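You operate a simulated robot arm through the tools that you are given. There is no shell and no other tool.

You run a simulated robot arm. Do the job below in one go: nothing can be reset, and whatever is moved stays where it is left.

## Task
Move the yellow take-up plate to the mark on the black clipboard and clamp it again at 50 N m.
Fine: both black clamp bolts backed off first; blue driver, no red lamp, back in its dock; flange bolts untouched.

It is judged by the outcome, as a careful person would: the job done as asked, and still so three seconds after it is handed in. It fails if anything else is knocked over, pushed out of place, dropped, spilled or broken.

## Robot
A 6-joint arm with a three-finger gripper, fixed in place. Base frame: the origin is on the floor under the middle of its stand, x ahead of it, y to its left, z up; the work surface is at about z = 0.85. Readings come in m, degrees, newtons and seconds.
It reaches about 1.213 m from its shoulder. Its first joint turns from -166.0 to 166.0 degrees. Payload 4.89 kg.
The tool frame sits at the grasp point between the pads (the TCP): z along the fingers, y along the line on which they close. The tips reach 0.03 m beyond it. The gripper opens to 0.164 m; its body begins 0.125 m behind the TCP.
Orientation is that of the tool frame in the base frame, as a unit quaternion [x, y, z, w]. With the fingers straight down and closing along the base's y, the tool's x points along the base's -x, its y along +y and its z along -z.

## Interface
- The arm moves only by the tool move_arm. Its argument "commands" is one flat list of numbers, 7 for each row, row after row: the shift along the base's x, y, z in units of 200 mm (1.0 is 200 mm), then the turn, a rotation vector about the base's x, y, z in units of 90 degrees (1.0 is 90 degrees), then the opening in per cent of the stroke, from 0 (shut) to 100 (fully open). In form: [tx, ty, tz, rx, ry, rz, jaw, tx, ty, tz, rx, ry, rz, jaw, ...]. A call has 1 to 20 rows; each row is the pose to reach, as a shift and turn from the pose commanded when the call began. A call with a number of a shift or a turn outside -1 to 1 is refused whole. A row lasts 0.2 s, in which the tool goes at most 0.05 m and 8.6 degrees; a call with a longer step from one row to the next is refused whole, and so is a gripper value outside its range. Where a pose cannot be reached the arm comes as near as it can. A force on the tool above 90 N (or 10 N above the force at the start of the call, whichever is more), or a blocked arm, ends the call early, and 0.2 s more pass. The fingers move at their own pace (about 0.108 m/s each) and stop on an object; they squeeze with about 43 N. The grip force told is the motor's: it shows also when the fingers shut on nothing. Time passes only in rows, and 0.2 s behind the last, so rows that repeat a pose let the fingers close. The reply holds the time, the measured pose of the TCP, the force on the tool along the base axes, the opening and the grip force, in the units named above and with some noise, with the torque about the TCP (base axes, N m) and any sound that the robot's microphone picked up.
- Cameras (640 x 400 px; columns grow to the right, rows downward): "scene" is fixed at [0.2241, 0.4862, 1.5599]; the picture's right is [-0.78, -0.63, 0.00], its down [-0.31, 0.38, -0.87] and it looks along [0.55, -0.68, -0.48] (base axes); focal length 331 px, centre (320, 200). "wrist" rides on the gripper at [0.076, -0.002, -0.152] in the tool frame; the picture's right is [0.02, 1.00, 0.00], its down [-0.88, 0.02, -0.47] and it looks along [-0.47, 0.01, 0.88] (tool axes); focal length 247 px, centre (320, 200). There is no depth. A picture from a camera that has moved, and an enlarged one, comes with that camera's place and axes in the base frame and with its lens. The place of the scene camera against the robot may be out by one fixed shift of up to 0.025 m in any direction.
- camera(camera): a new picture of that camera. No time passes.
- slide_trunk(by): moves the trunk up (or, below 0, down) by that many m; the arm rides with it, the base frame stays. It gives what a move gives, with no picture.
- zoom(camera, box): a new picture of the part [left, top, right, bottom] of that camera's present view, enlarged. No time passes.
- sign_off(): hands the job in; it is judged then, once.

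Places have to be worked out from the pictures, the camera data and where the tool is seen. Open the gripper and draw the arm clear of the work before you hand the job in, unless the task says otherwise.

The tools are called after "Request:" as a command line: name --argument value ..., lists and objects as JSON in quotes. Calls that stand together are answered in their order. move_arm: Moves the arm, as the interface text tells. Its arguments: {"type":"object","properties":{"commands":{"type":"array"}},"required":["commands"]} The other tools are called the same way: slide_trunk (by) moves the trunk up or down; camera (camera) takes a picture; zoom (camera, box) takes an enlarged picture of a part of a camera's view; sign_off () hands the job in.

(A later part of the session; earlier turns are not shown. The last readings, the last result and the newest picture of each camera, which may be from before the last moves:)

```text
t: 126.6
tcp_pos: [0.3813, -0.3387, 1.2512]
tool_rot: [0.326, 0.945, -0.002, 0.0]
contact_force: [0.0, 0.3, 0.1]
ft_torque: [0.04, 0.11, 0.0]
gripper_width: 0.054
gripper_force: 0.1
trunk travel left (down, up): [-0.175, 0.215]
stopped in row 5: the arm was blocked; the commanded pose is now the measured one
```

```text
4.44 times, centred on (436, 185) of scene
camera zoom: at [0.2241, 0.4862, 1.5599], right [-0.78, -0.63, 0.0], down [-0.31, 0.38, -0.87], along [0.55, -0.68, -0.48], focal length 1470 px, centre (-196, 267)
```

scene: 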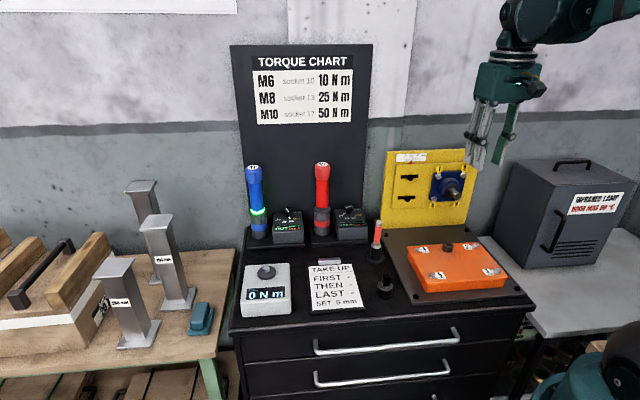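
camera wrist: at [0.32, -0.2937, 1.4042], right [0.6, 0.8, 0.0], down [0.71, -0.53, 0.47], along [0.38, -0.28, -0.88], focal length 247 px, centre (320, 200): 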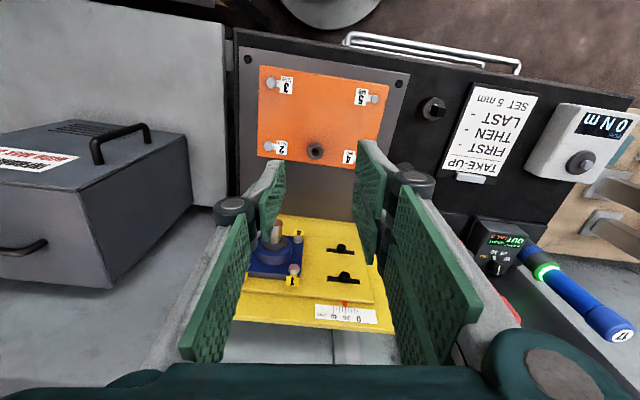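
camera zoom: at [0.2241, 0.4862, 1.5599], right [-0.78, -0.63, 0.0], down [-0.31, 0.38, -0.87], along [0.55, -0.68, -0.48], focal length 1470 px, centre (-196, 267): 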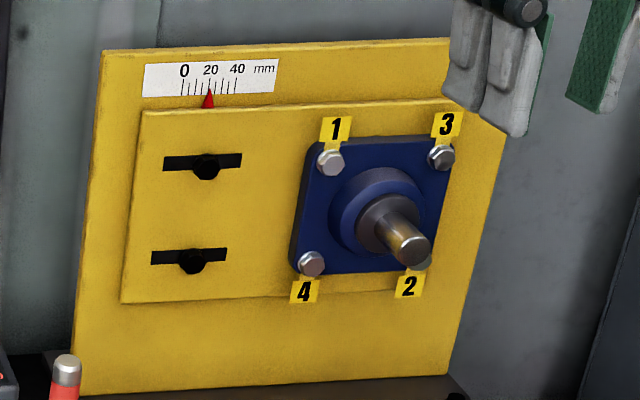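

The shaft is about 38 mm long in front of the bearing ring (tip at a≈0.687, centre z≈1.034). Gripping its end from above lets me slide the plate precisely without touching the flange bolts. I'll go above it and check.

Request:
move_arm --commands '[0.0896, -0.1619, -0.05, 0, 0, -0.0153, 33, 0.1792, -0.3238, -0.1, 0, 0, -0.0307, 33, 0.2688, -0.4857, -0.15, 0, 0, -0.046, 33, 0.3584, -0.6476, -0.2, 0, 0, -0.0614, 33, 0.448, -0.8095, -0.25, 0, 0, -0.0767, 33, 0.448, -0.8095, -0.25, 0, 0, -0.0767, 33]'

Request:
camera --camera "wrist"

Request:
zoom --camera "wrist" --box '[220, 150, 420, 290]'

Request:
zoom --camera "scene" --box '[380, 100, 520, 230]'

```text
t: 128.0
tcp_pos: [0.4624, -0.5066, 1.1994]
tool_rot: [0.389, 0.921, -0.001, -0.001]
contact_force: [0.8, -0.5, 0.7]
ft_torque: [0.14, 0.12, 0.02]
gripper_width: 0.0542
gripper_force: 0.1
trunk travel left (down, up): [-0.175, 0.215]
```

```text
taken
camera wrist: at [0.4085, -0.4532, 1.353], right [0.7, 0.71, 0.0], down [0.63, -0.62, 0.47], along [0.34, -0.33, -0.88], focal length 247 px, centre (320, 200)
```

wrist: 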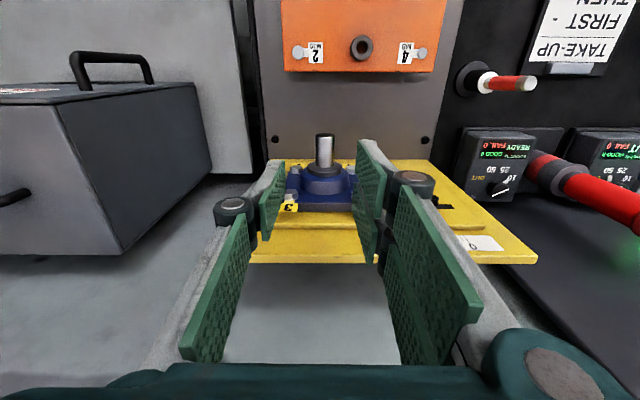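

```text
2.86 times, centred on (320, 220) of wrist
camera zoom: at [0.4085, -0.4532, 1.353], right [0.7, 0.71, 0.0], down [0.63, -0.62, 0.47], along [0.34, -0.33, -0.88], focal length 706 px, centre (320, 143)
```

zoom: 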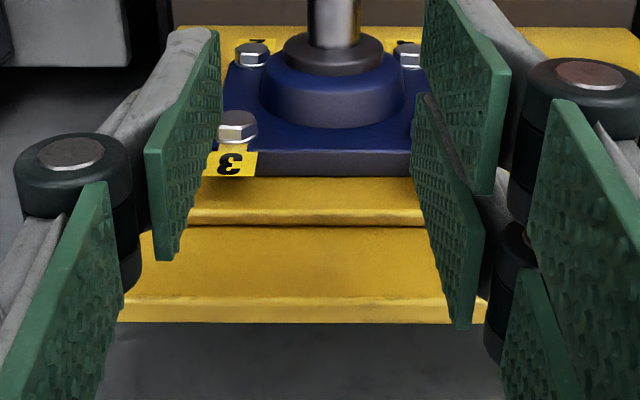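

```text
3.08 times, centred on (450, 165) of scene
camera zoom: at [0.2241, 0.4862, 1.5599], right [-0.78, -0.63, 0.0], down [-0.31, 0.38, -0.87], along [0.55, -0.68, -0.48], focal length 1018 px, centre (-80, 308)
```

zoom: 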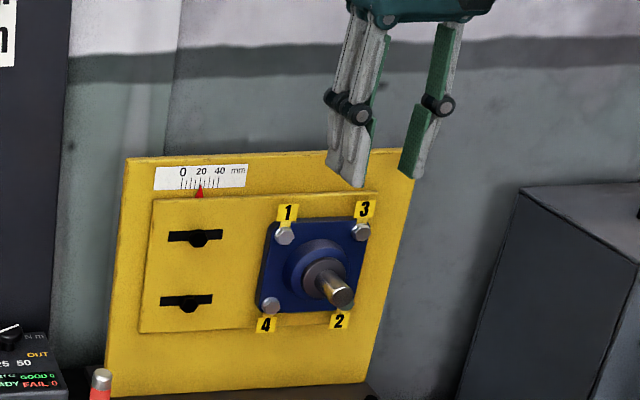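

Measured pose is slightly off my intended point, so I'll correct by the measured values: shaft axis is ~6 mm to the +b side. Descending to just above the shaft.

Request:
move_arm --commands '[0.0143, 0.007, -0.2, 0, 0, 0, 33, 0.0285, 0.014, -0.4, 0, 0, 0, 33, 0.0285, 0.014, -0.55, 0, 0, 0, 33, 0.0285, 0.014, -0.55, 0, 0, 0, 33]'

Request:
camera --camera "wrist"

Request:
zoom --camera "wrist" --box '[240, 130, 400, 250]'

Request:
zoom --camera "scene" --box '[380, 120, 500, 220]'

```text
t: 129.0
tcp_pos: [0.4706, -0.5037, 1.09]
tool_rot: [0.39, 0.921, -0.001, 0.0]
contact_force: [0.8, -1.0, -0.6]
ft_torque: [0.05, 0.05, -0.02]
gripper_width: 0.0541
gripper_force: 0.1
trunk travel left (down, up): [-0.175, 0.215]
```

```text
taken
camera wrist: at [0.4156, -0.4501, 1.2434], right [0.7, 0.71, 0.0], down [0.63, -0.62, 0.47], along [0.34, -0.33, -0.88], focal length 247 px, centre (320, 200)
```

wrist: 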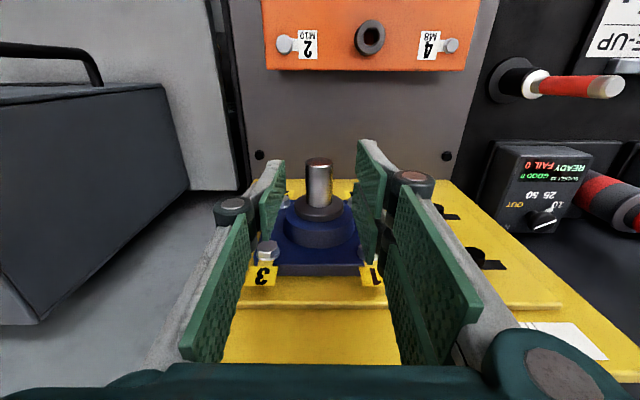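

```text
3.33 times, centred on (320, 190) of wrist
camera zoom: at [0.4156, -0.4501, 1.2434], right [0.7, 0.71, 0.0], down [0.63, -0.62, 0.47], along [0.34, -0.33, -0.88], focal length 823 px, centre (320, 233)
```

zoom: 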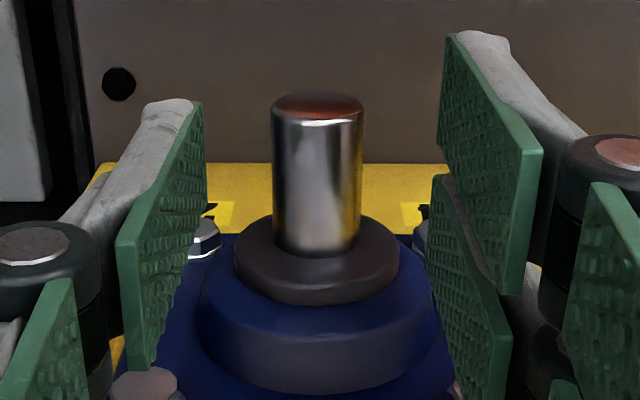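

```text
4.00 times, centred on (440, 170) of scene
camera zoom: at [0.2241, 0.4862, 1.5599], right [-0.78, -0.63, 0.0], down [-0.31, 0.38, -0.87], along [0.55, -0.68, -0.48], focal length 1323 px, centre (-160, 320)
```

zoom: 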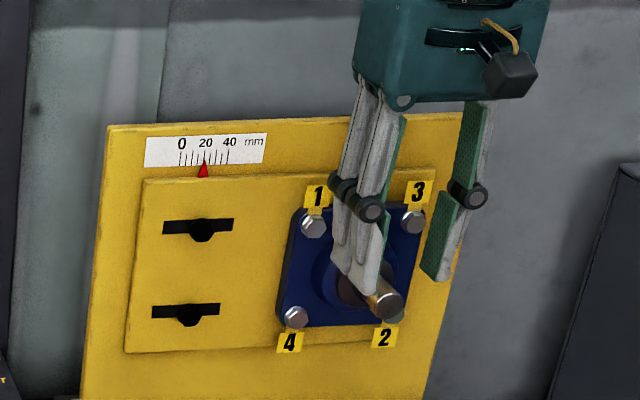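

The shaft is centred between the pads and the flange bolts are well behind them. Descending around the shaft end.

Request:
move_arm --commands '[-0.007, 0.007, -0.08, 0, 0, 0, 33, -0.007, 0.007, -0.17, 0, 0, 0, 33, -0.007, 0.007, -0.25, 0, 0, 0, 33]'

Request:
zoom --camera "wrist" --box '[240, 130, 400, 250]'

Request:
zoom --camera "scene" --box '[390, 140, 490, 215]'

```text
t: 129.8
tcp_pos: [0.4662, -0.5016, 1.0403]
tool_rot: [0.39, 0.921, 0.0, 0.0]
contact_force: [0.8, 0.2, 0.7]
ft_torque: [0.01, -0.06, 0.02]
gripper_width: 0.0541
gripper_force: 0.1
trunk travel left (down, up): [-0.175, 0.215]
```

```text
3.33 times, centred on (320, 190) of wrist
camera zoom: at [0.413, -0.4483, 1.1932], right [0.7, 0.71, 0.0], down [0.63, -0.62, 0.47], along [0.34, -0.33, -0.88], focal length 823 px, centre (320, 233)
```

zoom: 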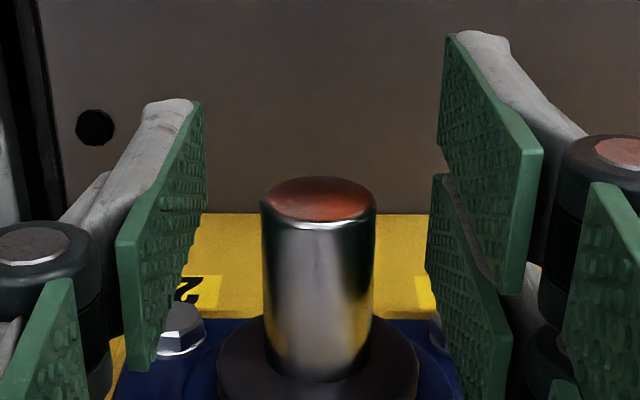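

```text
5.33 times, centred on (440, 178) of scene
camera zoom: at [0.2241, 0.4862, 1.5599], right [-0.78, -0.63, 0.0], down [-0.31, 0.38, -0.87], along [0.55, -0.68, -0.48], focal length 1764 px, centre (-320, 320)
```

zoom: 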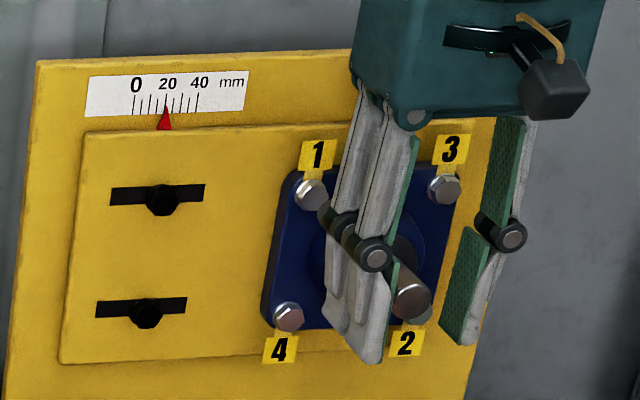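

The shaft end is between the pads. Closing on it.

Request:
move_arm --commands '[0, 0, 0, 0, 0, 0, 22, 0, 0, 0, 0, 0, 0, 12, 0, 0, 0, 0, 0, 0, 5, 0, 0, 0, 0, 0, 0, 5]'

Request:
zoom --camera "scene" --box '[390, 140, 490, 215]'

Request:
zoom --camera "scene" --box '[390, 145, 438, 175]'

```text
t: 130.8
tcp_pos: [0.4668, -0.5029, 1.0402]
tool_rot: [0.39, 0.921, 0.0, 0.0]
contact_force: [-2.2, 0.9, -1.8]
ft_torque: [0.03, -0.02, 1.17]
gripper_width: 0.0235
gripper_force: 44.6
trunk travel left (down, up): [-0.175, 0.215]
```

```text
5.33 times, centred on (440, 178) of scene
camera zoom: at [0.2241, 0.4862, 1.5599], right [-0.78, -0.63, 0.0], down [-0.31, 0.38, -0.87], along [0.55, -0.68, -0.48], focal length 1764 px, centre (-320, 320)
```

zoom: 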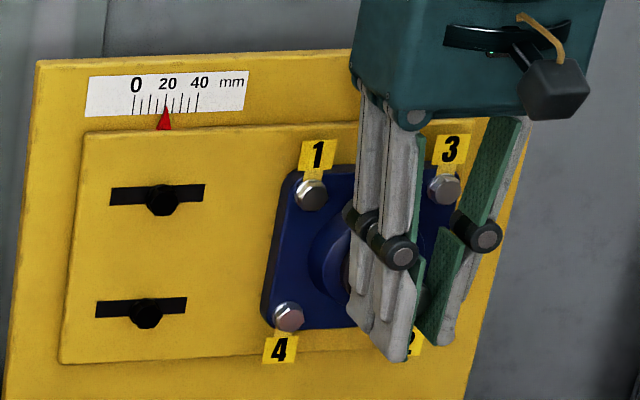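

```text
13.33 times, centred on (414, 160) of scene
camera zoom: at [0.2241, 0.4862, 1.5599], right [-0.78, -0.63, 0.0], down [-0.31, 0.38, -0.87], along [0.55, -0.68, -0.48], focal length 4410 px, centre (-933, 733)
```

zoom: 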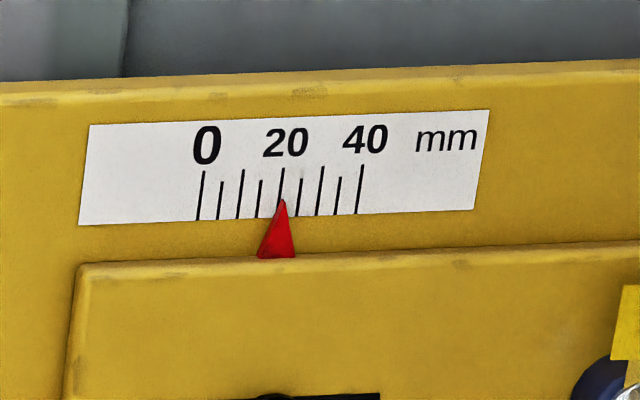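

I have the shaft (23.5 mm) and a sharp view of the scale: the pointer reads 20 mm, at about 4 px per mm. I'll slide +b by 10 mm first and check that the plate follows.

Request:
move_arm --commands '[0.0088, 0.0088, 0, 0, 0, 0, 5, 0.0177, 0.0177, 0, 0, 0, 0, 5, 0.0265, 0.0265, 0, 0, 0, 0, 5, 0.0354, 0.0354, 0, 0, 0, 0, 5, 0.0354, 0.0354, 0, 0, 0, 0, 5]'

Request:
zoom --camera "scene" --box '[390, 145, 438, 175]'

Request:
zoom --camera "scene" --box '[390, 140, 490, 215]'

```text
t: 132.0
tcp_pos: [0.4736, -0.495, 1.04]
tool_rot: [0.39, 0.921, 0.0, -0.001]
contact_force: [-5.2, 5.1, -19.9]
ft_torque: [0.23, 0.16, 1.07]
gripper_width: 0.0237
gripper_force: 44.9
trunk travel left (down, up): [-0.175, 0.215]
```

```text
13.33 times, centred on (414, 160) of scene
camera zoom: at [0.2241, 0.4862, 1.5599], right [-0.78, -0.63, 0.0], down [-0.31, 0.38, -0.87], along [0.55, -0.68, -0.48], focal length 4410 px, centre (-933, 733)
```

zoom: 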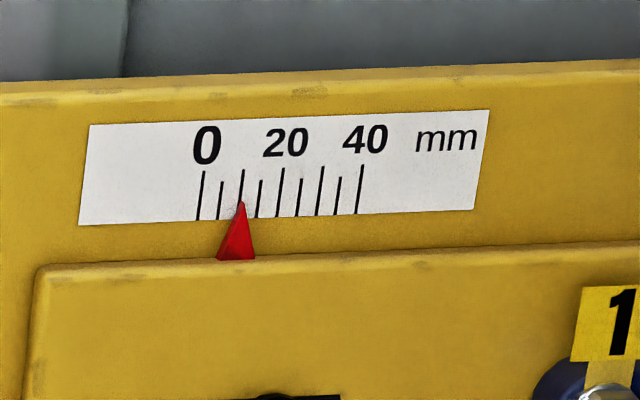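

```text
5.33 times, centred on (440, 178) of scene
camera zoom: at [0.2241, 0.4862, 1.5599], right [-0.78, -0.63, 0.0], down [-0.31, 0.38, -0.87], along [0.55, -0.68, -0.48], focal length 1764 px, centre (-320, 320)
```

zoom: 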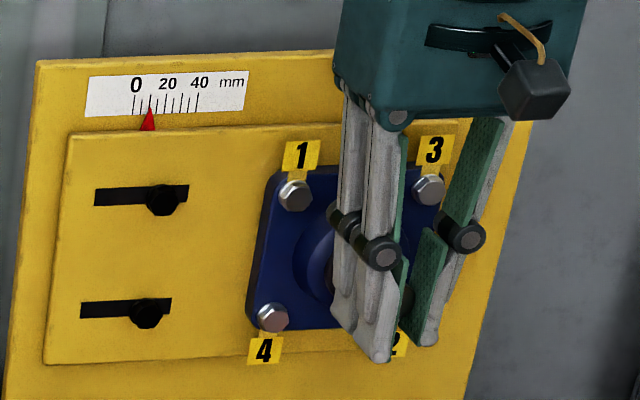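

The plate follows exactly: pointer now at 10 mm. Moving the remaining 5 mm.

Request:
move_arm --commands '[0.0059, 0.0059, 0, 0, 0, 0, 5, 0.0118, 0.0118, 0, 0, 0, 0, 5, 0.0177, 0.0177, 0, 0, 0, 0, 5, 0.0177, 0.0177, 0, 0, 0, 0, 5, 0.0177, 0.0177, 0, 0, 0, 0, 5]'

Request:
zoom --camera "scene" --box '[390, 145, 438, 175]'

Request:
zoom --camera "scene" --box '[398, 152, 422, 167]'

```text
t: 133.2
tcp_pos: [0.4776, -0.4908, 1.0404]
tool_rot: [0.39, 0.921, 0.0, 0.0]
contact_force: [-13.1, 10.2, -29.6]
ft_torque: [0.49, 0.49, 1.05]
gripper_width: 0.0234
gripper_force: 45.1
trunk travel left (down, up): [-0.175, 0.215]
```

```text
13.33 times, centred on (414, 160) of scene
camera zoom: at [0.2241, 0.4862, 1.5599], right [-0.78, -0.63, 0.0], down [-0.31, 0.38, -0.87], along [0.55, -0.68, -0.48], focal length 4410 px, centre (-933, 733)
```

zoom: 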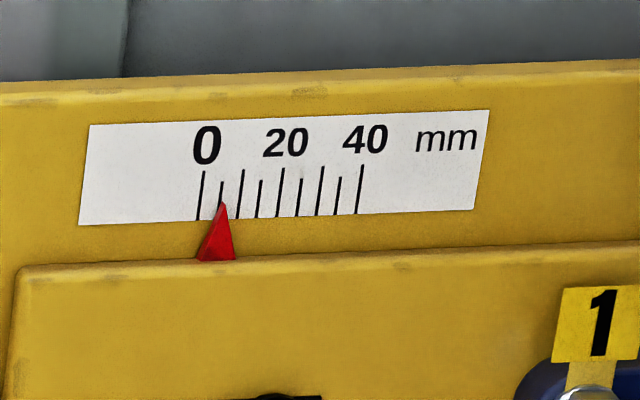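

```text
16.00 times, centred on (410, 160) of scene
camera zoom: at [0.2241, 0.4862, 1.5599], right [-0.78, -0.63, 0.0], down [-0.31, 0.38, -0.87], along [0.55, -0.68, -0.48], focal length 5292 px, centre (-1120, 848)
```

zoom: 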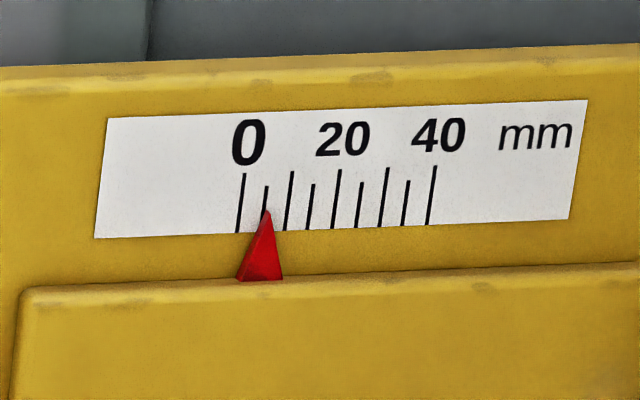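

The plate moved a full 15 mm; from this oblique view the pointer reads just about 5, but parallax matters. I'll release the shaft, lift, and look at the scale straight-on with the wrist camera.

Request:
move_arm --commands '[0, 0, 0, 0, 0, 0, 20, 0, 0, 0, 0, 0, 0, 33, 0, 0, 0, 0, 0, 0, 33]'

Request:
move_arm --commands '[-0.01, 0.01, 0.2, 0, 0, 0, 33, -0.02, 0.02, 0.42, 0, 0, 0, 33, -0.03, 0.03, 0.64, 0, 0, 0, 33, -0.04, 0.04, 0.8, 0, 0, 0, 33]'

Request:
zoom --camera "scene" --box '[398, 152, 422, 167]'

```text
t: 134.0
tcp_pos: [0.4793, -0.4918, 1.04]
tool_rot: [0.39, 0.921, 0.0, 0.001]
contact_force: [-0.2, -0.6, -0.3]
ft_torque: [0.0, 0.0, 0.02]
gripper_width: 0.0541
gripper_force: 0.1
trunk travel left (down, up): [-0.175, 0.215]
```

```text
t: 135.0
tcp_pos: [0.4697, -0.4849, 1.2017]
tool_rot: [0.39, 0.921, 0.0, 0.0]
contact_force: [-0.1, -0.9, -1.4]
ft_torque: [0.0, 0.04, 0.03]
gripper_width: 0.0544
gripper_force: 0.0
trunk travel left (down, up): [-0.175, 0.215]
```

```text
16.00 times, centred on (410, 160) of scene
camera zoom: at [0.2241, 0.4862, 1.5599], right [-0.78, -0.63, 0.0], down [-0.31, 0.38, -0.87], along [0.55, -0.68, -0.48], focal length 5292 px, centre (-1120, 848)
```

zoom: 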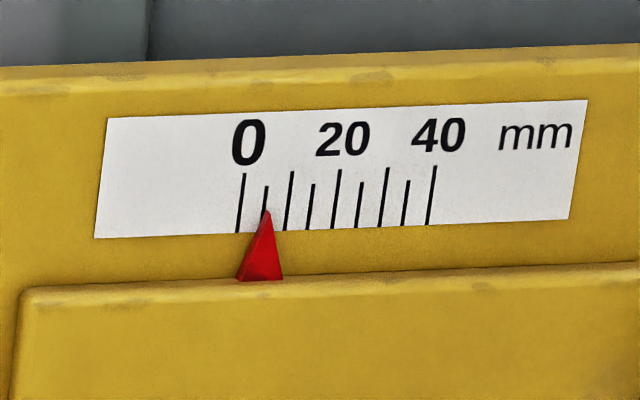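

The plate stayed put when released. Moving back to line the camera up straight in front of the pointer.

Request:
move_arm --commands '[0.0055, 0.1964, 0, 0, 0, 0, 33, 0.011, 0.3928, 0, 0, 0, 0, 33, 0.0165, 0.5892, 0, 0, 0, 0, 33, 0.022, 0.7856, 0, 0, 0, 0, 33, 0.0275, 0.982, 0, 0, 0, 0, 33, 0.0275, 0.982, 0, 0, 0, 0, 33]'

Request:
camera --camera "wrist"

Request:
zoom --camera "wrist" --box '[280, 270, 360, 345]'

```text
t: 136.4
tcp_pos: [0.4746, -0.2857, 1.2009]
tool_rot: [0.39, 0.921, 0.0, 0.0]
contact_force: [-0.6, -0.1, -0.8]
ft_torque: [-0.02, -0.04, -0.01]
gripper_width: 0.054
gripper_force: 0.1
trunk travel left (down, up): [-0.175, 0.215]
```

```text
taken
camera wrist: at [0.4205, -0.2332, 1.3537], right [0.7, 0.71, 0.0], down [0.63, -0.62, 0.47], along [0.34, -0.33, -0.88], focal length 247 px, centre (320, 200)
```

wrist: 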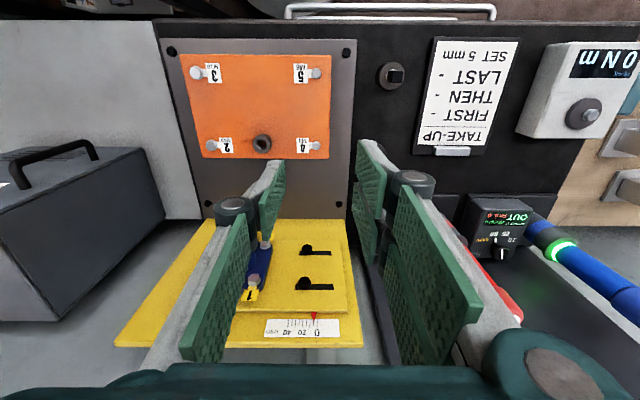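

```text
5.33 times, centred on (320, 308) of wrist
camera zoom: at [0.4205, -0.2332, 1.3537], right [0.7, 0.71, 0.0], down [0.63, -0.62, 0.47], along [0.34, -0.33, -0.88], focal length 1317 px, centre (320, -373)
```

zoom: 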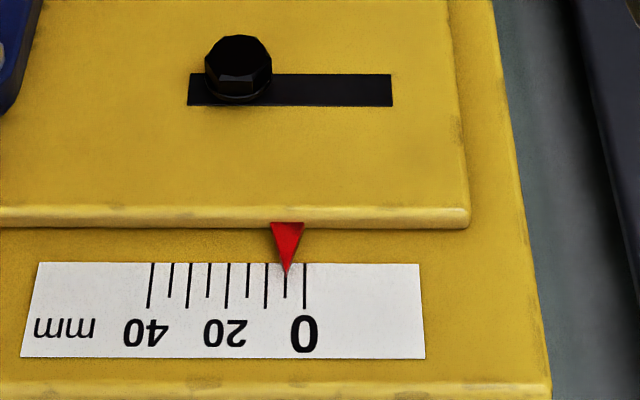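

Straight-on, the pointer sits on the 5 mm tick. A closer zoom to be sure.

Request:
zoom --camera "wrist" --box '[300, 310, 332, 330]'

```text
16.00 times, centred on (316, 320) of wrist
camera zoom: at [0.4205, -0.2332, 1.3537], right [0.7, 0.71, 0.0], down [0.63, -0.62, 0.47], along [0.34, -0.33, -0.88], focal length 3952 px, centre (384, -1720)
```

zoom: 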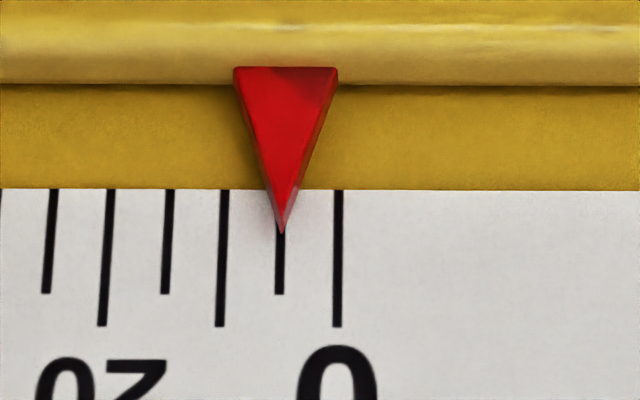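

The pointer is on the 5 mm tick within ~0.1 mm. Next I fetch the driver (dial now at 50): yaw the hand round to the dock-grip orientation in two 90° moves, then tilt to horizontal.

Request:
move_arm --commands '[0.0348, 0.0509, 0.0098, 0, 0, 0.0909, 40, 0.0696, 0.1017, 0.0195, 0, 0, 0.1818, 50, 0.1045, 0.1526, 0.0293, 0, 0, 0.2727, 60, 0.1393, 0.2035, 0.0391, 0, 0, 0.3636, 60, 0.1741, 0.2543, 0.0489, 0, 0, 0.4545, 60, 0.2089, 0.3052, 0.0586, 0, 0, 0.5455, 60, 0.2437, 0.356, 0.0684, 0, 0, 0.6364, 60, 0.2785, 0.4069, 0.0782, 0, 0, 0.7273, 60, 0.3134, 0.4578, 0.088, 0, 0, 0.8182, 60, 0.3482, 0.5086, 0.0977, 0, 0, 0.9091, 60, 0.383, 0.5595, 0.1075, 0, 0, 1.0, 60]'

Request:
move_arm --commands '[0.0348, 0.0509, 0.0098, 0, 0, 0.0909, 60, 0.0696, 0.1017, 0.0195, 0, 0, 0.1818, 60, 0.1045, 0.1526, 0.0293, 0, 0, 0.2727, 60, 0.1393, 0.2035, 0.0391, 0, 0, 0.3636, 60, 0.1741, 0.2543, 0.0489, 0, 0, 0.4545, 60, 0.2089, 0.3052, 0.0586, 0, 0, 0.5455, 60, 0.2437, 0.356, 0.0684, 0, 0, 0.6364, 60, 0.2785, 0.4069, 0.0782, 0, 0, 0.7273, 60, 0.3134, 0.4578, 0.088, 0, 0, 0.8182, 60, 0.3482, 0.5086, 0.0977, 0, 0, 0.9091, 60, 0.383, 0.5595, 0.1075, 0, 0, 1.0, 60]'

```text
t: 138.8
tcp_pos: [0.5521, -0.1752, 1.2228]
tool_rot: [-0.376, 0.926, -0.001, 0.0]
contact_force: [-0.5, 0.1, 1.3]
ft_torque: [0.01, -0.01, 0.0]
gripper_width: 0.0982
gripper_force: 0.2
trunk travel left (down, up): [-0.175, 0.215]
```

```text
t: 141.2
tcp_pos: [0.6282, -0.0625, 1.2432]
tool_rot: [0.921, -0.389, 0.0, 0.0]
contact_force: [0.3, -0.8, 1.2]
ft_torque: [0.06, -0.05, -0.01]
gripper_width: 0.0984
gripper_force: 0.0
trunk travel left (down, up): [-0.175, 0.215]
```

Now tilting to horizontal in front of the dock.

Request:
move_arm --commands '[0.0707, 0.0589, -0.0167, -0.0594, -0.0585, 0.0007, 60, 0.1414, 0.1178, -0.0333, -0.1188, -0.1169, 0.0013, 60, 0.2121, 0.1768, -0.05, -0.1782, -0.1754, 0.002, 60, 0.2828, 0.2357, -0.0667, -0.2375, -0.2338, 0.0026, 60, 0.3535, 0.2946, -0.0833, -0.2969, -0.2923, 0.0033, 60, 0.4243, 0.3535, -0.1, -0.3563, -0.3508, 0.004, 60, 0.495, 0.4124, -0.1167, -0.4157, -0.4092, 0.0046, 60, 0.5657, 0.4713, -0.1333, -0.4751, -0.4677, 0.0053, 60, 0.6364, 0.5303, -0.15, -0.5345, -0.5261, 0.0059, 60, 0.7071, 0.5892, -0.1667, -0.5938, -0.5846, 0.0066, 60, 0.7778, 0.6481, -0.1833, -0.6532, -0.643, 0.0072, 60, 0.8485, 0.707, -0.2, -0.7126, -0.7015, 0.0079, 60]'

Request:
move_arm --commands '[0.16, -0.16, -0.06, 0, 0, 0, 60, 0.32, -0.32, -0.12, 0, 0, 0, 60, 0.48, -0.48, -0.18, 0, 0, 0, 60, 0.64, -0.64, -0.245, 0, 0, 0, 60, 0.8, -0.8, -0.305, 0, 0, 0, 60, 0.96, -0.96, -0.37, 0, 0, 0, 60]'

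Request:
camera --camera "wrist"

```text
t: 143.8
tcp_pos: [0.7973, 0.0776, 1.2039]
tool_rot: [0.652, -0.27, 0.655, 0.27]
contact_force: [-1.2, -0.7, 2.1]
ft_torque: [0.11, 0.14, 0.31]
gripper_width: 0.0984
gripper_force: 0.1
trunk travel left (down, up): [-0.175, 0.215]
```

```text
t: 145.2
tcp_pos: [0.9893, -0.1119, 1.1286]
tool_rot: [0.653, -0.27, 0.654, 0.27]
contact_force: [-2.1, 1.5, 0.3]
ft_torque: [0.12, 0.14, 0.06]
gripper_width: 0.0981
gripper_force: 0.0
trunk travel left (down, up): [-0.175, 0.215]
```

```text
taken
camera wrist: at [0.8829, -0.004, 1.2065], right [-0.71, -0.71, 0.02], down [-0.35, 0.32, -0.88], along [0.62, -0.63, -0.47], focal length 247 px, centre (320, 200)
```

wrist: 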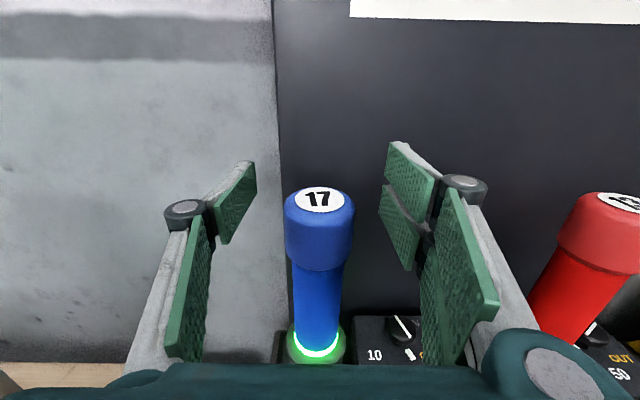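

Cap centred again and the dial shows 50. Descending and gripping at the same balance point.

Request:
move_arm --commands '[0.003, -0.003, -0.15, 0, 0, 0, 60, 0.005, -0.005, -0.3, 0, 0, 0, 60, 0.007, -0.007, -0.45, 0, 0, 0, 60, 0.008, -0.008, -0.575, 0, 0, 0, 60]'

Request:
camera --camera "wrist"

```text
t: 146.2
tcp_pos: [0.9923, -0.1151, 1.0144]
tool_rot: [0.653, -0.27, 0.654, 0.27]
contact_force: [-0.1, -0.2, 0.3]
ft_torque: [0.07, 0.08, 0.12]
gripper_width: 0.0985
gripper_force: 0.1
trunk travel left (down, up): [-0.175, 0.215]
```

```text
taken
camera wrist: at [0.8855, -0.0065, 1.0911], right [-0.71, -0.71, 0.02], down [-0.35, 0.32, -0.88], along [0.62, -0.63, -0.47], focal length 247 px, centre (320, 200)
```

wrist: 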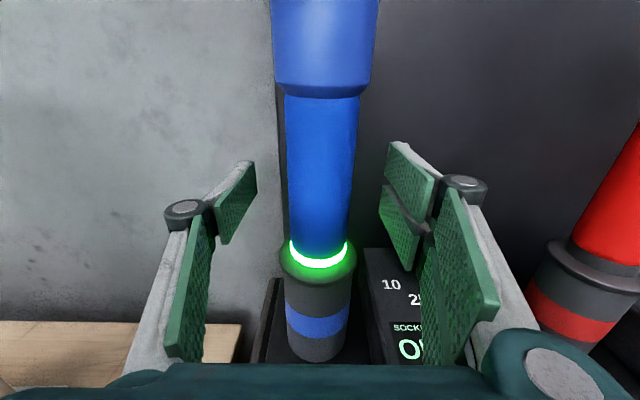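

Request:
move_arm --commands '[0, 0, 0, 0, 0, 0, 30, 0, 0, 0, 0, 0, 0, 10, 0, 0, 0, 0, 0, 0, 0, 0, 0, 0, 0, 0, 0, 0]'

Request:
move_arm --commands '[0, 0, 0.05, 0, 0, 0, 0, 0, 0, 0.15, 0, 0, 0, 0, 0, 0, 0.25, 0, 0, 0, 0, 0, 0, 0.35, 0, 0, 0, 0, 0, 0, 0.45, 0, 0, 0, 0, 0, 0, 0.55, 0, 0, 0, 0, 0, 0, 0.65, 0, 0, 0, 0, 0, 0, 0.75, 0, 0, 0, 0]'

Request:
zoom --camera "wrist" --box '[256, 250, 384, 350]'

Request:
camera --camera "wrist"

```text
t: 147.2
tcp_pos: [0.9924, -0.1156, 1.014]
tool_rot: [0.653, -0.27, 0.654, 0.27]
contact_force: [-2.2, 0.2, -0.5]
ft_torque: [0.0, 0.18, 0.0]
gripper_width: 0.0396
gripper_force: 43.0
trunk travel left (down, up): [-0.175, 0.215]
```

```text
t: 149.0
tcp_pos: [0.9917, -0.1151, 1.164]
tool_rot: [0.653, -0.27, 0.653, 0.27]
contact_force: [1.1, 0.1, -8.4]
ft_torque: [-0.01, 0.02, 0.0]
gripper_width: 0.0396
gripper_force: 43.3
trunk travel left (down, up): [-0.175, 0.215]
```

```text
4.00 times, centred on (320, 300) of wrist
camera zoom: at [0.8855, -0.0072, 1.242], right [-0.71, -0.71, 0.02], down [-0.35, 0.32, -0.88], along [0.62, -0.63, -0.47], focal length 988 px, centre (320, -200)
```

zoom: 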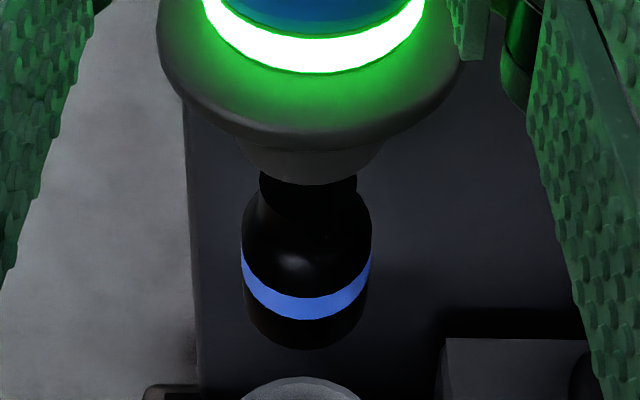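

```text
taken
camera wrist: at [0.8855, -0.0072, 1.242], right [-0.71, -0.71, 0.02], down [-0.35, 0.32, -0.88], along [0.62, -0.63, -0.47], focal length 247 px, centre (320, 200)
```

wrist: 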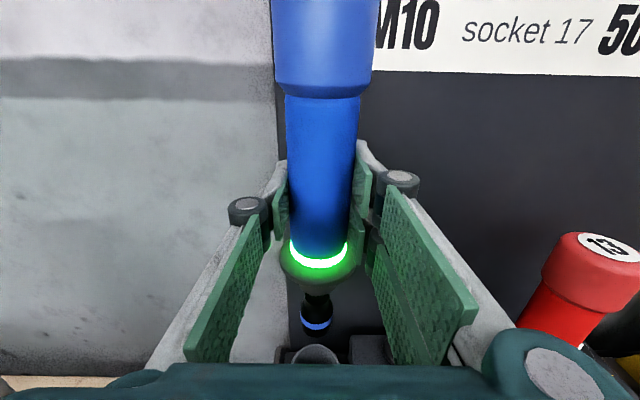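

Lifted cleanly again with the same grip. Repeating the proven path: back away from the board, then tilt slowly to bring the driver level.

Request:
move_arm --commands '[-0.08, 0.08, 0.02, 0, 0, 0, 0, -0.2, 0.2, 0.05, 0, 0, 0, 0, -0.34, 0.34, 0.08, 0, 0, 0, 0, -0.48, 0.48, 0.11, 0, 0, 0, 0, -0.62, 0.62, 0.14, 0, 0, 0, 0, -0.76, 0.76, 0.17, 0, 0, 0, 0, -0.89, 0.89, 0.2, 0, 0, 0, 0, -0.97, 0.97, 0.2, 0, 0, 0, 0]'

Request:
move_arm --commands '[-0.0606, -0.0505, 0.0143, 0.0505, 0.0505, 0, 0, -0.1212, -0.101, 0.0286, 0.101, 0.101, 0, 0, -0.1818, -0.1515, 0.0429, 0.1515, 0.1515, 0, 0, -0.2424, -0.202, 0.0571, 0.202, 0.202, 0, 0, -0.303, -0.2525, 0.0714, 0.2525, 0.2525, 0, 0, -0.3636, -0.303, 0.0857, 0.303, 0.303, 0, 0, -0.4243, -0.3535, 0.1, 0.3536, 0.3536, 0, 0, -0.4849, -0.404, 0.1143, 0.4041, 0.4041, 0, 0, -0.5455, -0.4545, 0.1286, 0.4546, 0.4546, 0, 0, -0.6061, -0.505, 0.1429, 0.5051, 0.5051, 0, 0, -0.6667, -0.5555, 0.1571, 0.5556, 0.5556, 0, 0, -0.7273, -0.606, 0.1714, 0.6061, 0.6061, 0, 0, -0.7879, -0.6565, 0.1857, 0.6566, 0.6566, 0, 0, -0.8485, -0.707, 0.2, 0.7071, 0.7071, 0, 0]'

Request:
camera --camera "wrist"

```text
t: 150.8
tcp_pos: [0.7981, 0.0792, 1.2045]
tool_rot: [0.653, -0.269, 0.654, 0.27]
contact_force: [0.6, -0.2, -8.0]
ft_torque: [0.02, -0.01, 0.02]
gripper_width: 0.0396
gripper_force: 43.4
trunk travel left (down, up): [-0.175, 0.215]
```

```text
t: 153.8
tcp_pos: [0.6281, -0.0632, 1.245]
tool_rot: [0.924, -0.382, 0.0, -0.001]
contact_force: [-0.7, 1.3, -7.8]
ft_torque: [-0.08, -0.11, 0.01]
gripper_width: 0.0398
gripper_force: 42.9
trunk travel left (down, up): [-0.175, 0.215]
```

```text
taken
camera wrist: at [0.6836, -0.1156, 1.3983], right [-0.69, -0.72, 0.0], down [-0.64, 0.61, 0.47], along [-0.34, 0.33, -0.88], focal length 247 px, centre (320, 200)
```

wrist: 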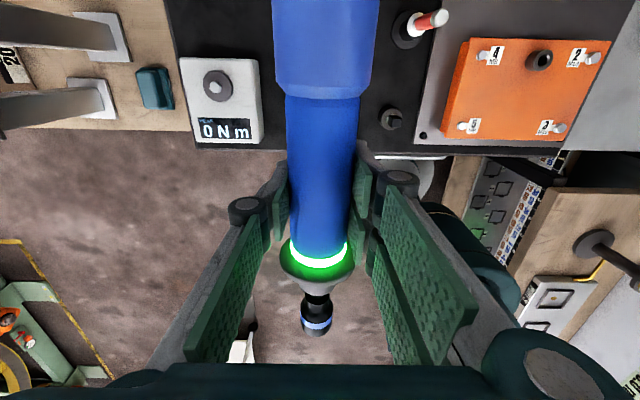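

Secure. Now the two slow 90° yaws to point the socket at the plate.

Request:
move_arm --commands '[-0.037, -0.037, 0, 0, 0, -0.0714, 0, -0.0739, -0.0739, 0, 0, 0, -0.1429, 0, -0.1109, -0.1109, 0, 0, 0, -0.2143, 0, -0.1479, -0.1479, 0, 0, 0, -0.2857, 0, -0.1848, -0.1848, 0, 0, 0, -0.3571, 0, -0.2218, -0.2218, 0, 0, 0, -0.4286, 0, -0.2588, -0.2588, 0, 0, 0, -0.5, 0, -0.2957, -0.2957, 0, 0, 0, -0.5714, 0, -0.3327, -0.3327, 0, 0, 0, -0.6429, 0, -0.3696, -0.3696, 0, 0, 0, -0.7143, 0, -0.4066, -0.4066, 0, 0, 0, -0.7857, 0, -0.4436, -0.4436, 0, 0, 0, -0.8571, 0, -0.4805, -0.4805, 0, 0, 0, -0.9286, 0, -0.5175, -0.5175, 0, 0, 0, -1.0, 0]'

Request:
move_arm --commands '[-0.037, -0.037, 0, 0, 0, -0.0714, 0, -0.0739, -0.0739, 0, 0, 0, -0.1429, 0, -0.1109, -0.1109, 0, 0, 0, -0.2143, 0, -0.1479, -0.1479, 0, 0, 0, -0.2857, 0, -0.1848, -0.1848, 0, 0, 0, -0.3571, 0, -0.2218, -0.2218, 0, 0, 0, -0.4286, 0, -0.2588, -0.2588, 0, 0, 0, -0.5, 0, -0.2957, -0.2957, 0, 0, 0, -0.5714, 0, -0.3327, -0.3327, 0, 0, 0, -0.6429, 0, -0.3696, -0.3696, 0, 0, 0, -0.7143, 0, -0.4066, -0.4066, 0, 0, 0, -0.7857, 0, -0.4436, -0.4436, 0, 0, 0, -0.8571, 0, -0.4805, -0.4805, 0, 0, 0, -0.9286, 0, -0.5175, -0.5175, 0, 0, 0, -1.0, 0]'

Request:
camera --camera "wrist"

Request:
zoom --camera "scene" --box '[260, 215, 310, 250]'

```text
t: 156.8
tcp_pos: [0.525, -0.166, 1.2452]
tool_rot: [-0.382, 0.924, 0.001, 0.0]
contact_force: [0.6, -0.2, -8.8]
ft_torque: [0.0, 0.07, 0.0]
gripper_width: 0.0397
gripper_force: 43.0
trunk travel left (down, up): [-0.175, 0.215]
```

```text
t: 159.8
tcp_pos: [0.4205, -0.2685, 1.2447]
tool_rot: [0.383, 0.924, -0.001, 0.0]
contact_force: [1.4, -0.3, -8.6]
ft_torque: [0.03, 0.02, 0.02]
gripper_width: 0.0398
gripper_force: 42.8
trunk travel left (down, up): [-0.175, 0.215]
```

```text
taken
camera wrist: at [0.3663, -0.2172, 1.3978], right [0.69, 0.72, 0.0], down [0.64, -0.61, 0.47], along [0.34, -0.33, -0.88], focal length 247 px, centre (320, 200)
```

wrist: 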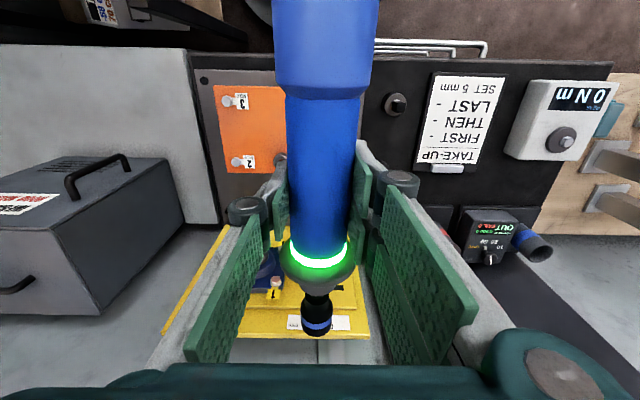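

```text
11.43 times, centred on (285, 232) of scene
camera zoom: at [0.2241, 0.4862, 1.5599], right [-0.78, -0.63, 0.0], down [-0.31, 0.38, -0.87], along [0.55, -0.68, -0.48], focal length 3780 px, centre (720, -171)
```

zoom: 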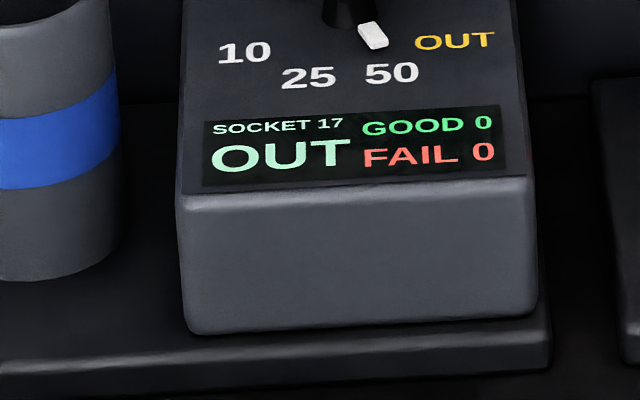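

The dial index is on 50. I'll line up with the upper bolt again, stopping about 3 cm short.

Request:
move_arm --commands '[0.0808, -0.0745, -0.2096, 0, 0, 0, 0, 0.1615, -0.149, -0.4193, 0, 0, 0, 0, 0.2423, -0.2235, -0.6289, 0, 0, 0, 0, 0.323, -0.298, -0.8385, 0, 0, 0, 0, 0.323, -0.298, -0.8385, 0, 0, 0, 0]'

Request:
zoom --camera "wrist" --box '[280, 290, 360, 350]'

Request:
zoom --camera "scene" --box '[398, 152, 448, 205]'

```text
t: 161.0
tcp_pos: [0.4866, -0.3312, 1.0747]
tool_rot: [0.383, 0.924, -0.001, -0.001]
contact_force: [1.2, -0.7, -8.1]
ft_torque: [0.09, 0.12, -0.03]
gripper_width: 0.0397
gripper_force: 42.6
trunk travel left (down, up): [-0.175, 0.215]
```

```text
6.67 times, centred on (320, 320) of wrist
camera zoom: at [0.4318, -0.2784, 1.229], right [0.69, 0.72, 0.0], down [0.64, -0.61, 0.47], along [0.34, -0.33, -0.88], focal length 1646 px, centre (320, -600)
```

zoom: 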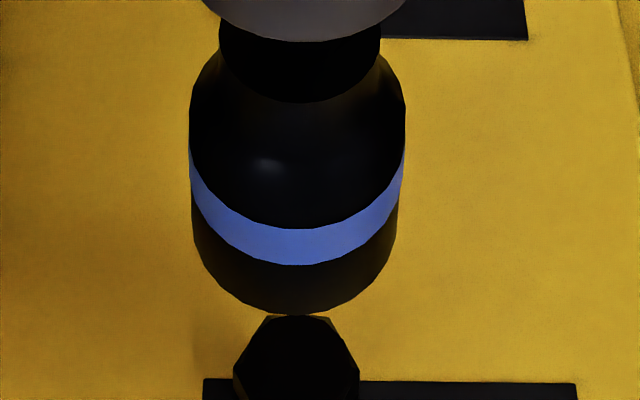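

```text
7.55 times, centred on (423, 178) of scene
camera zoom: at [0.2241, 0.4862, 1.5599], right [-0.78, -0.63, 0.0], down [-0.31, 0.38, -0.87], along [0.55, -0.68, -0.48], focal length 2496 px, centre (-457, 362)
```

zoom: 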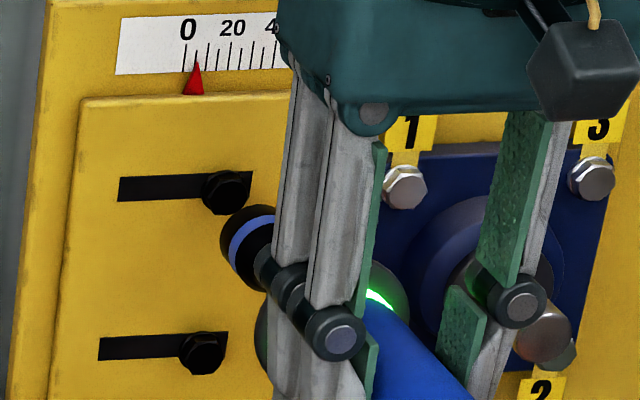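

Request:
zoom --camera "wrist" --box '[280, 310, 360, 370]'

```text
6.67 times, centred on (320, 340) of wrist
camera zoom: at [0.4318, -0.2784, 1.229], right [0.69, 0.72, 0.0], down [0.64, -0.61, 0.47], along [0.34, -0.33, -0.88], focal length 1646 px, centre (320, -733)
```

zoom: 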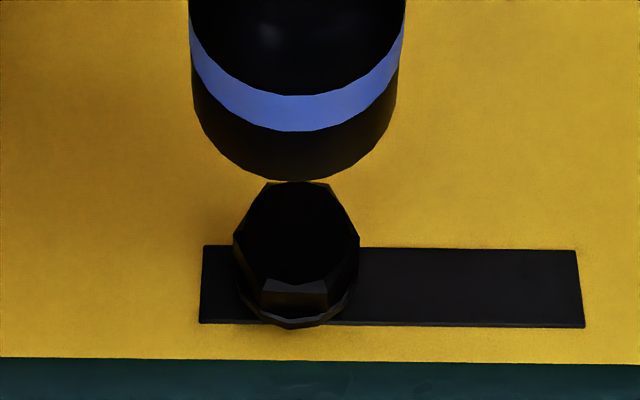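

Alignment is good again; the backed-off head stands ~6 mm prouder, so I'll push on gently and follow it inward as it tightens.

Request:
move_arm --commands '[0.053, -0.053, 0.0075, 0, 0, 0, 0, 0.1061, -0.1061, 0.0075, 0, 0, 0, 0, 0.1202, -0.1202, 0.0075, 0, 0, 0, 0, 0.1308, -0.1308, 0.0075, 0, 0, 0, 0, 0.1414, -0.1414, 0.0075, 0, 0, 0, 0, 0.1485, -0.1485, 0.0075, 0, 0, 0, 0]'

Request:
zoom --camera "wrist" --box '[240, 200, 400, 340]'

Request:
zoom --camera "scene" --box '[260, 215, 310, 250]'

```text
t: 162.4
tcp_pos: [0.5148, -0.3579, 1.0777]
tool_rot: [0.382, 0.924, 0.0, 0.0]
contact_force: [-5.8, 6.4, -3.9]
ft_torque: [-0.41, -0.35, 0.11]
gripper_width: 0.0399
gripper_force: 43.2
trunk travel left (down, up): [-0.175, 0.215]
```

```text
2.86 times, centred on (320, 270) of wrist
camera zoom: at [0.4605, -0.3061, 1.2314], right [0.69, 0.72, 0.0], down [0.64, -0.61, 0.47], along [0.34, -0.33, -0.88], focal length 706 px, centre (320, 0)
```

zoom: 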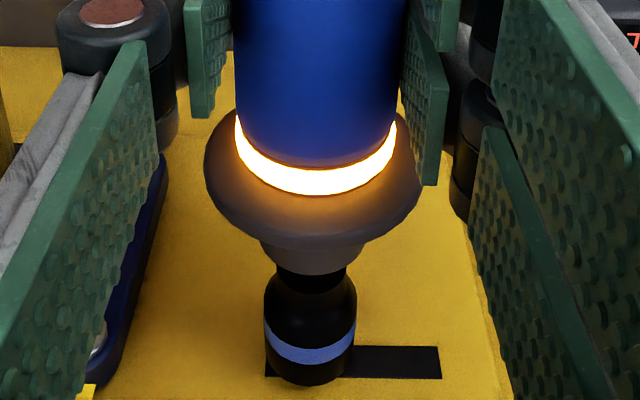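

```text
11.43 times, centred on (285, 232) of scene
camera zoom: at [0.2241, 0.4862, 1.5599], right [-0.78, -0.63, 0.0], down [-0.31, 0.38, -0.87], along [0.55, -0.68, -0.48], focal length 3780 px, centre (720, -171)
```

zoom: 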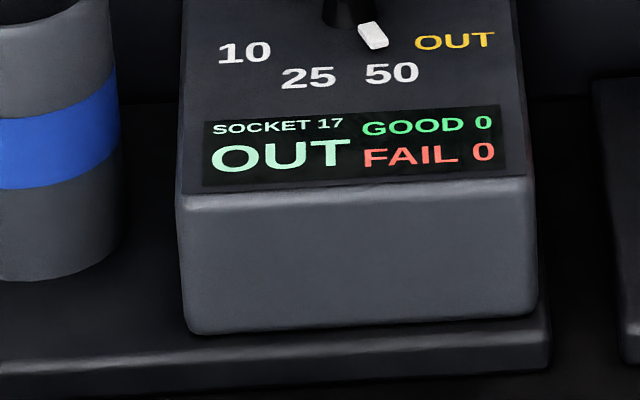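

Amber: it's running the bolt in. I keep following forward ~1 mm per step.

Request:
move_arm --commands '[0.0042, -0.0042, 0, 0, 0, 0, 0, 0.0085, -0.0085, 0, 0, 0, 0, 0, 0.0127, -0.0127, 0, 0, 0, 0, 0, 0.017, -0.017, 0, 0, 0, 0, 0, 0.0212, -0.0212, 0, 0, 0, 0, 0, 0.0247, -0.0247, 0, 0, 0, 0, 0]'

Request:
zoom --camera "wrist" --box '[240, 200, 400, 340]'

Request:
zoom --camera "scene" --box '[260, 215, 310, 250]'

```text
t: 163.8
tcp_pos: [0.5196, -0.3622, 1.0786]
tool_rot: [0.383, 0.924, -0.001, -0.001]
contact_force: [-8.1, 9.1, -8.9]
ft_torque: [0.04, 0.16, 0.15]
gripper_width: 0.0394
gripper_force: 43.1
trunk travel left (down, up): [-0.175, 0.215]
```

```text
2.86 times, centred on (320, 270) of wrist
camera zoom: at [0.4653, -0.311, 1.2314], right [0.69, 0.72, 0.0], down [0.64, -0.61, 0.47], along [0.34, -0.33, -0.88], focal length 706 px, centre (320, 0)
```

zoom: 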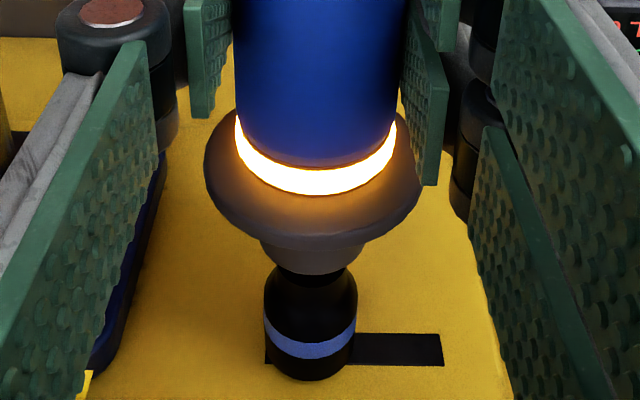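

```text
11.43 times, centred on (285, 232) of scene
camera zoom: at [0.2241, 0.4862, 1.5599], right [-0.78, -0.63, 0.0], down [-0.31, 0.38, -0.87], along [0.55, -0.68, -0.48], focal length 3780 px, centre (720, -171)
```

zoom: 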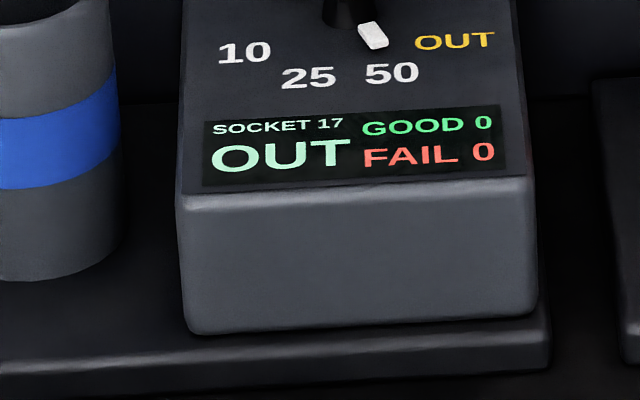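

Still amber with ~12 N contact. Holding with a slight further push.

Request:
move_arm --commands '[0.0035, -0.0035, 0, 0, 0, 0, 0, 0.0053, -0.0053, 0, 0, 0, 0, 0, 0.0053, -0.0053, 0, 0, 0, 0, 0, 0.0053, -0.0053, 0, 0, 0, 0, 0]'

Request:
zoom --camera "wrist" --box '[240, 200, 400, 340]'

Request:
zoom --camera "scene" --box '[260, 215, 310, 250]'

```text
t: 164.8
tcp_pos: [0.5212, -0.364, 1.0773]
tool_rot: [0.382, 0.924, -0.001, 0.0]
contact_force: [-9.5, 10.5, -12.2]
ft_torque: [0.31, 0.29, 0.04]
gripper_width: 0.0396
gripper_force: 43.1
trunk travel left (down, up): [-0.175, 0.215]
```

```text
2.86 times, centred on (320, 270) of wrist
camera zoom: at [0.4664, -0.3122, 1.2315], right [0.69, 0.72, 0.0], down [0.64, -0.61, 0.47], along [0.34, -0.33, -0.88], focal length 706 px, centre (320, 0)
```

zoom: 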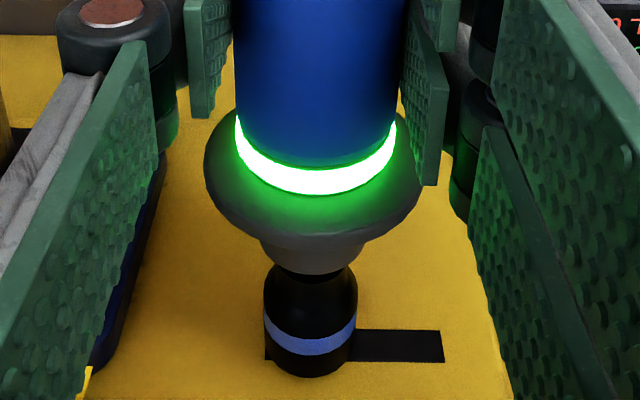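

```text
11.43 times, centred on (285, 232) of scene
camera zoom: at [0.2241, 0.4862, 1.5599], right [-0.78, -0.63, 0.0], down [-0.31, 0.38, -0.87], along [0.55, -0.68, -0.48], focal length 3780 px, centre (720, -171)
```

zoom: 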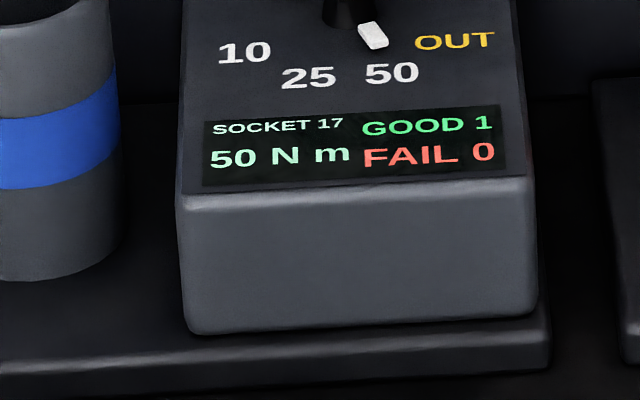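

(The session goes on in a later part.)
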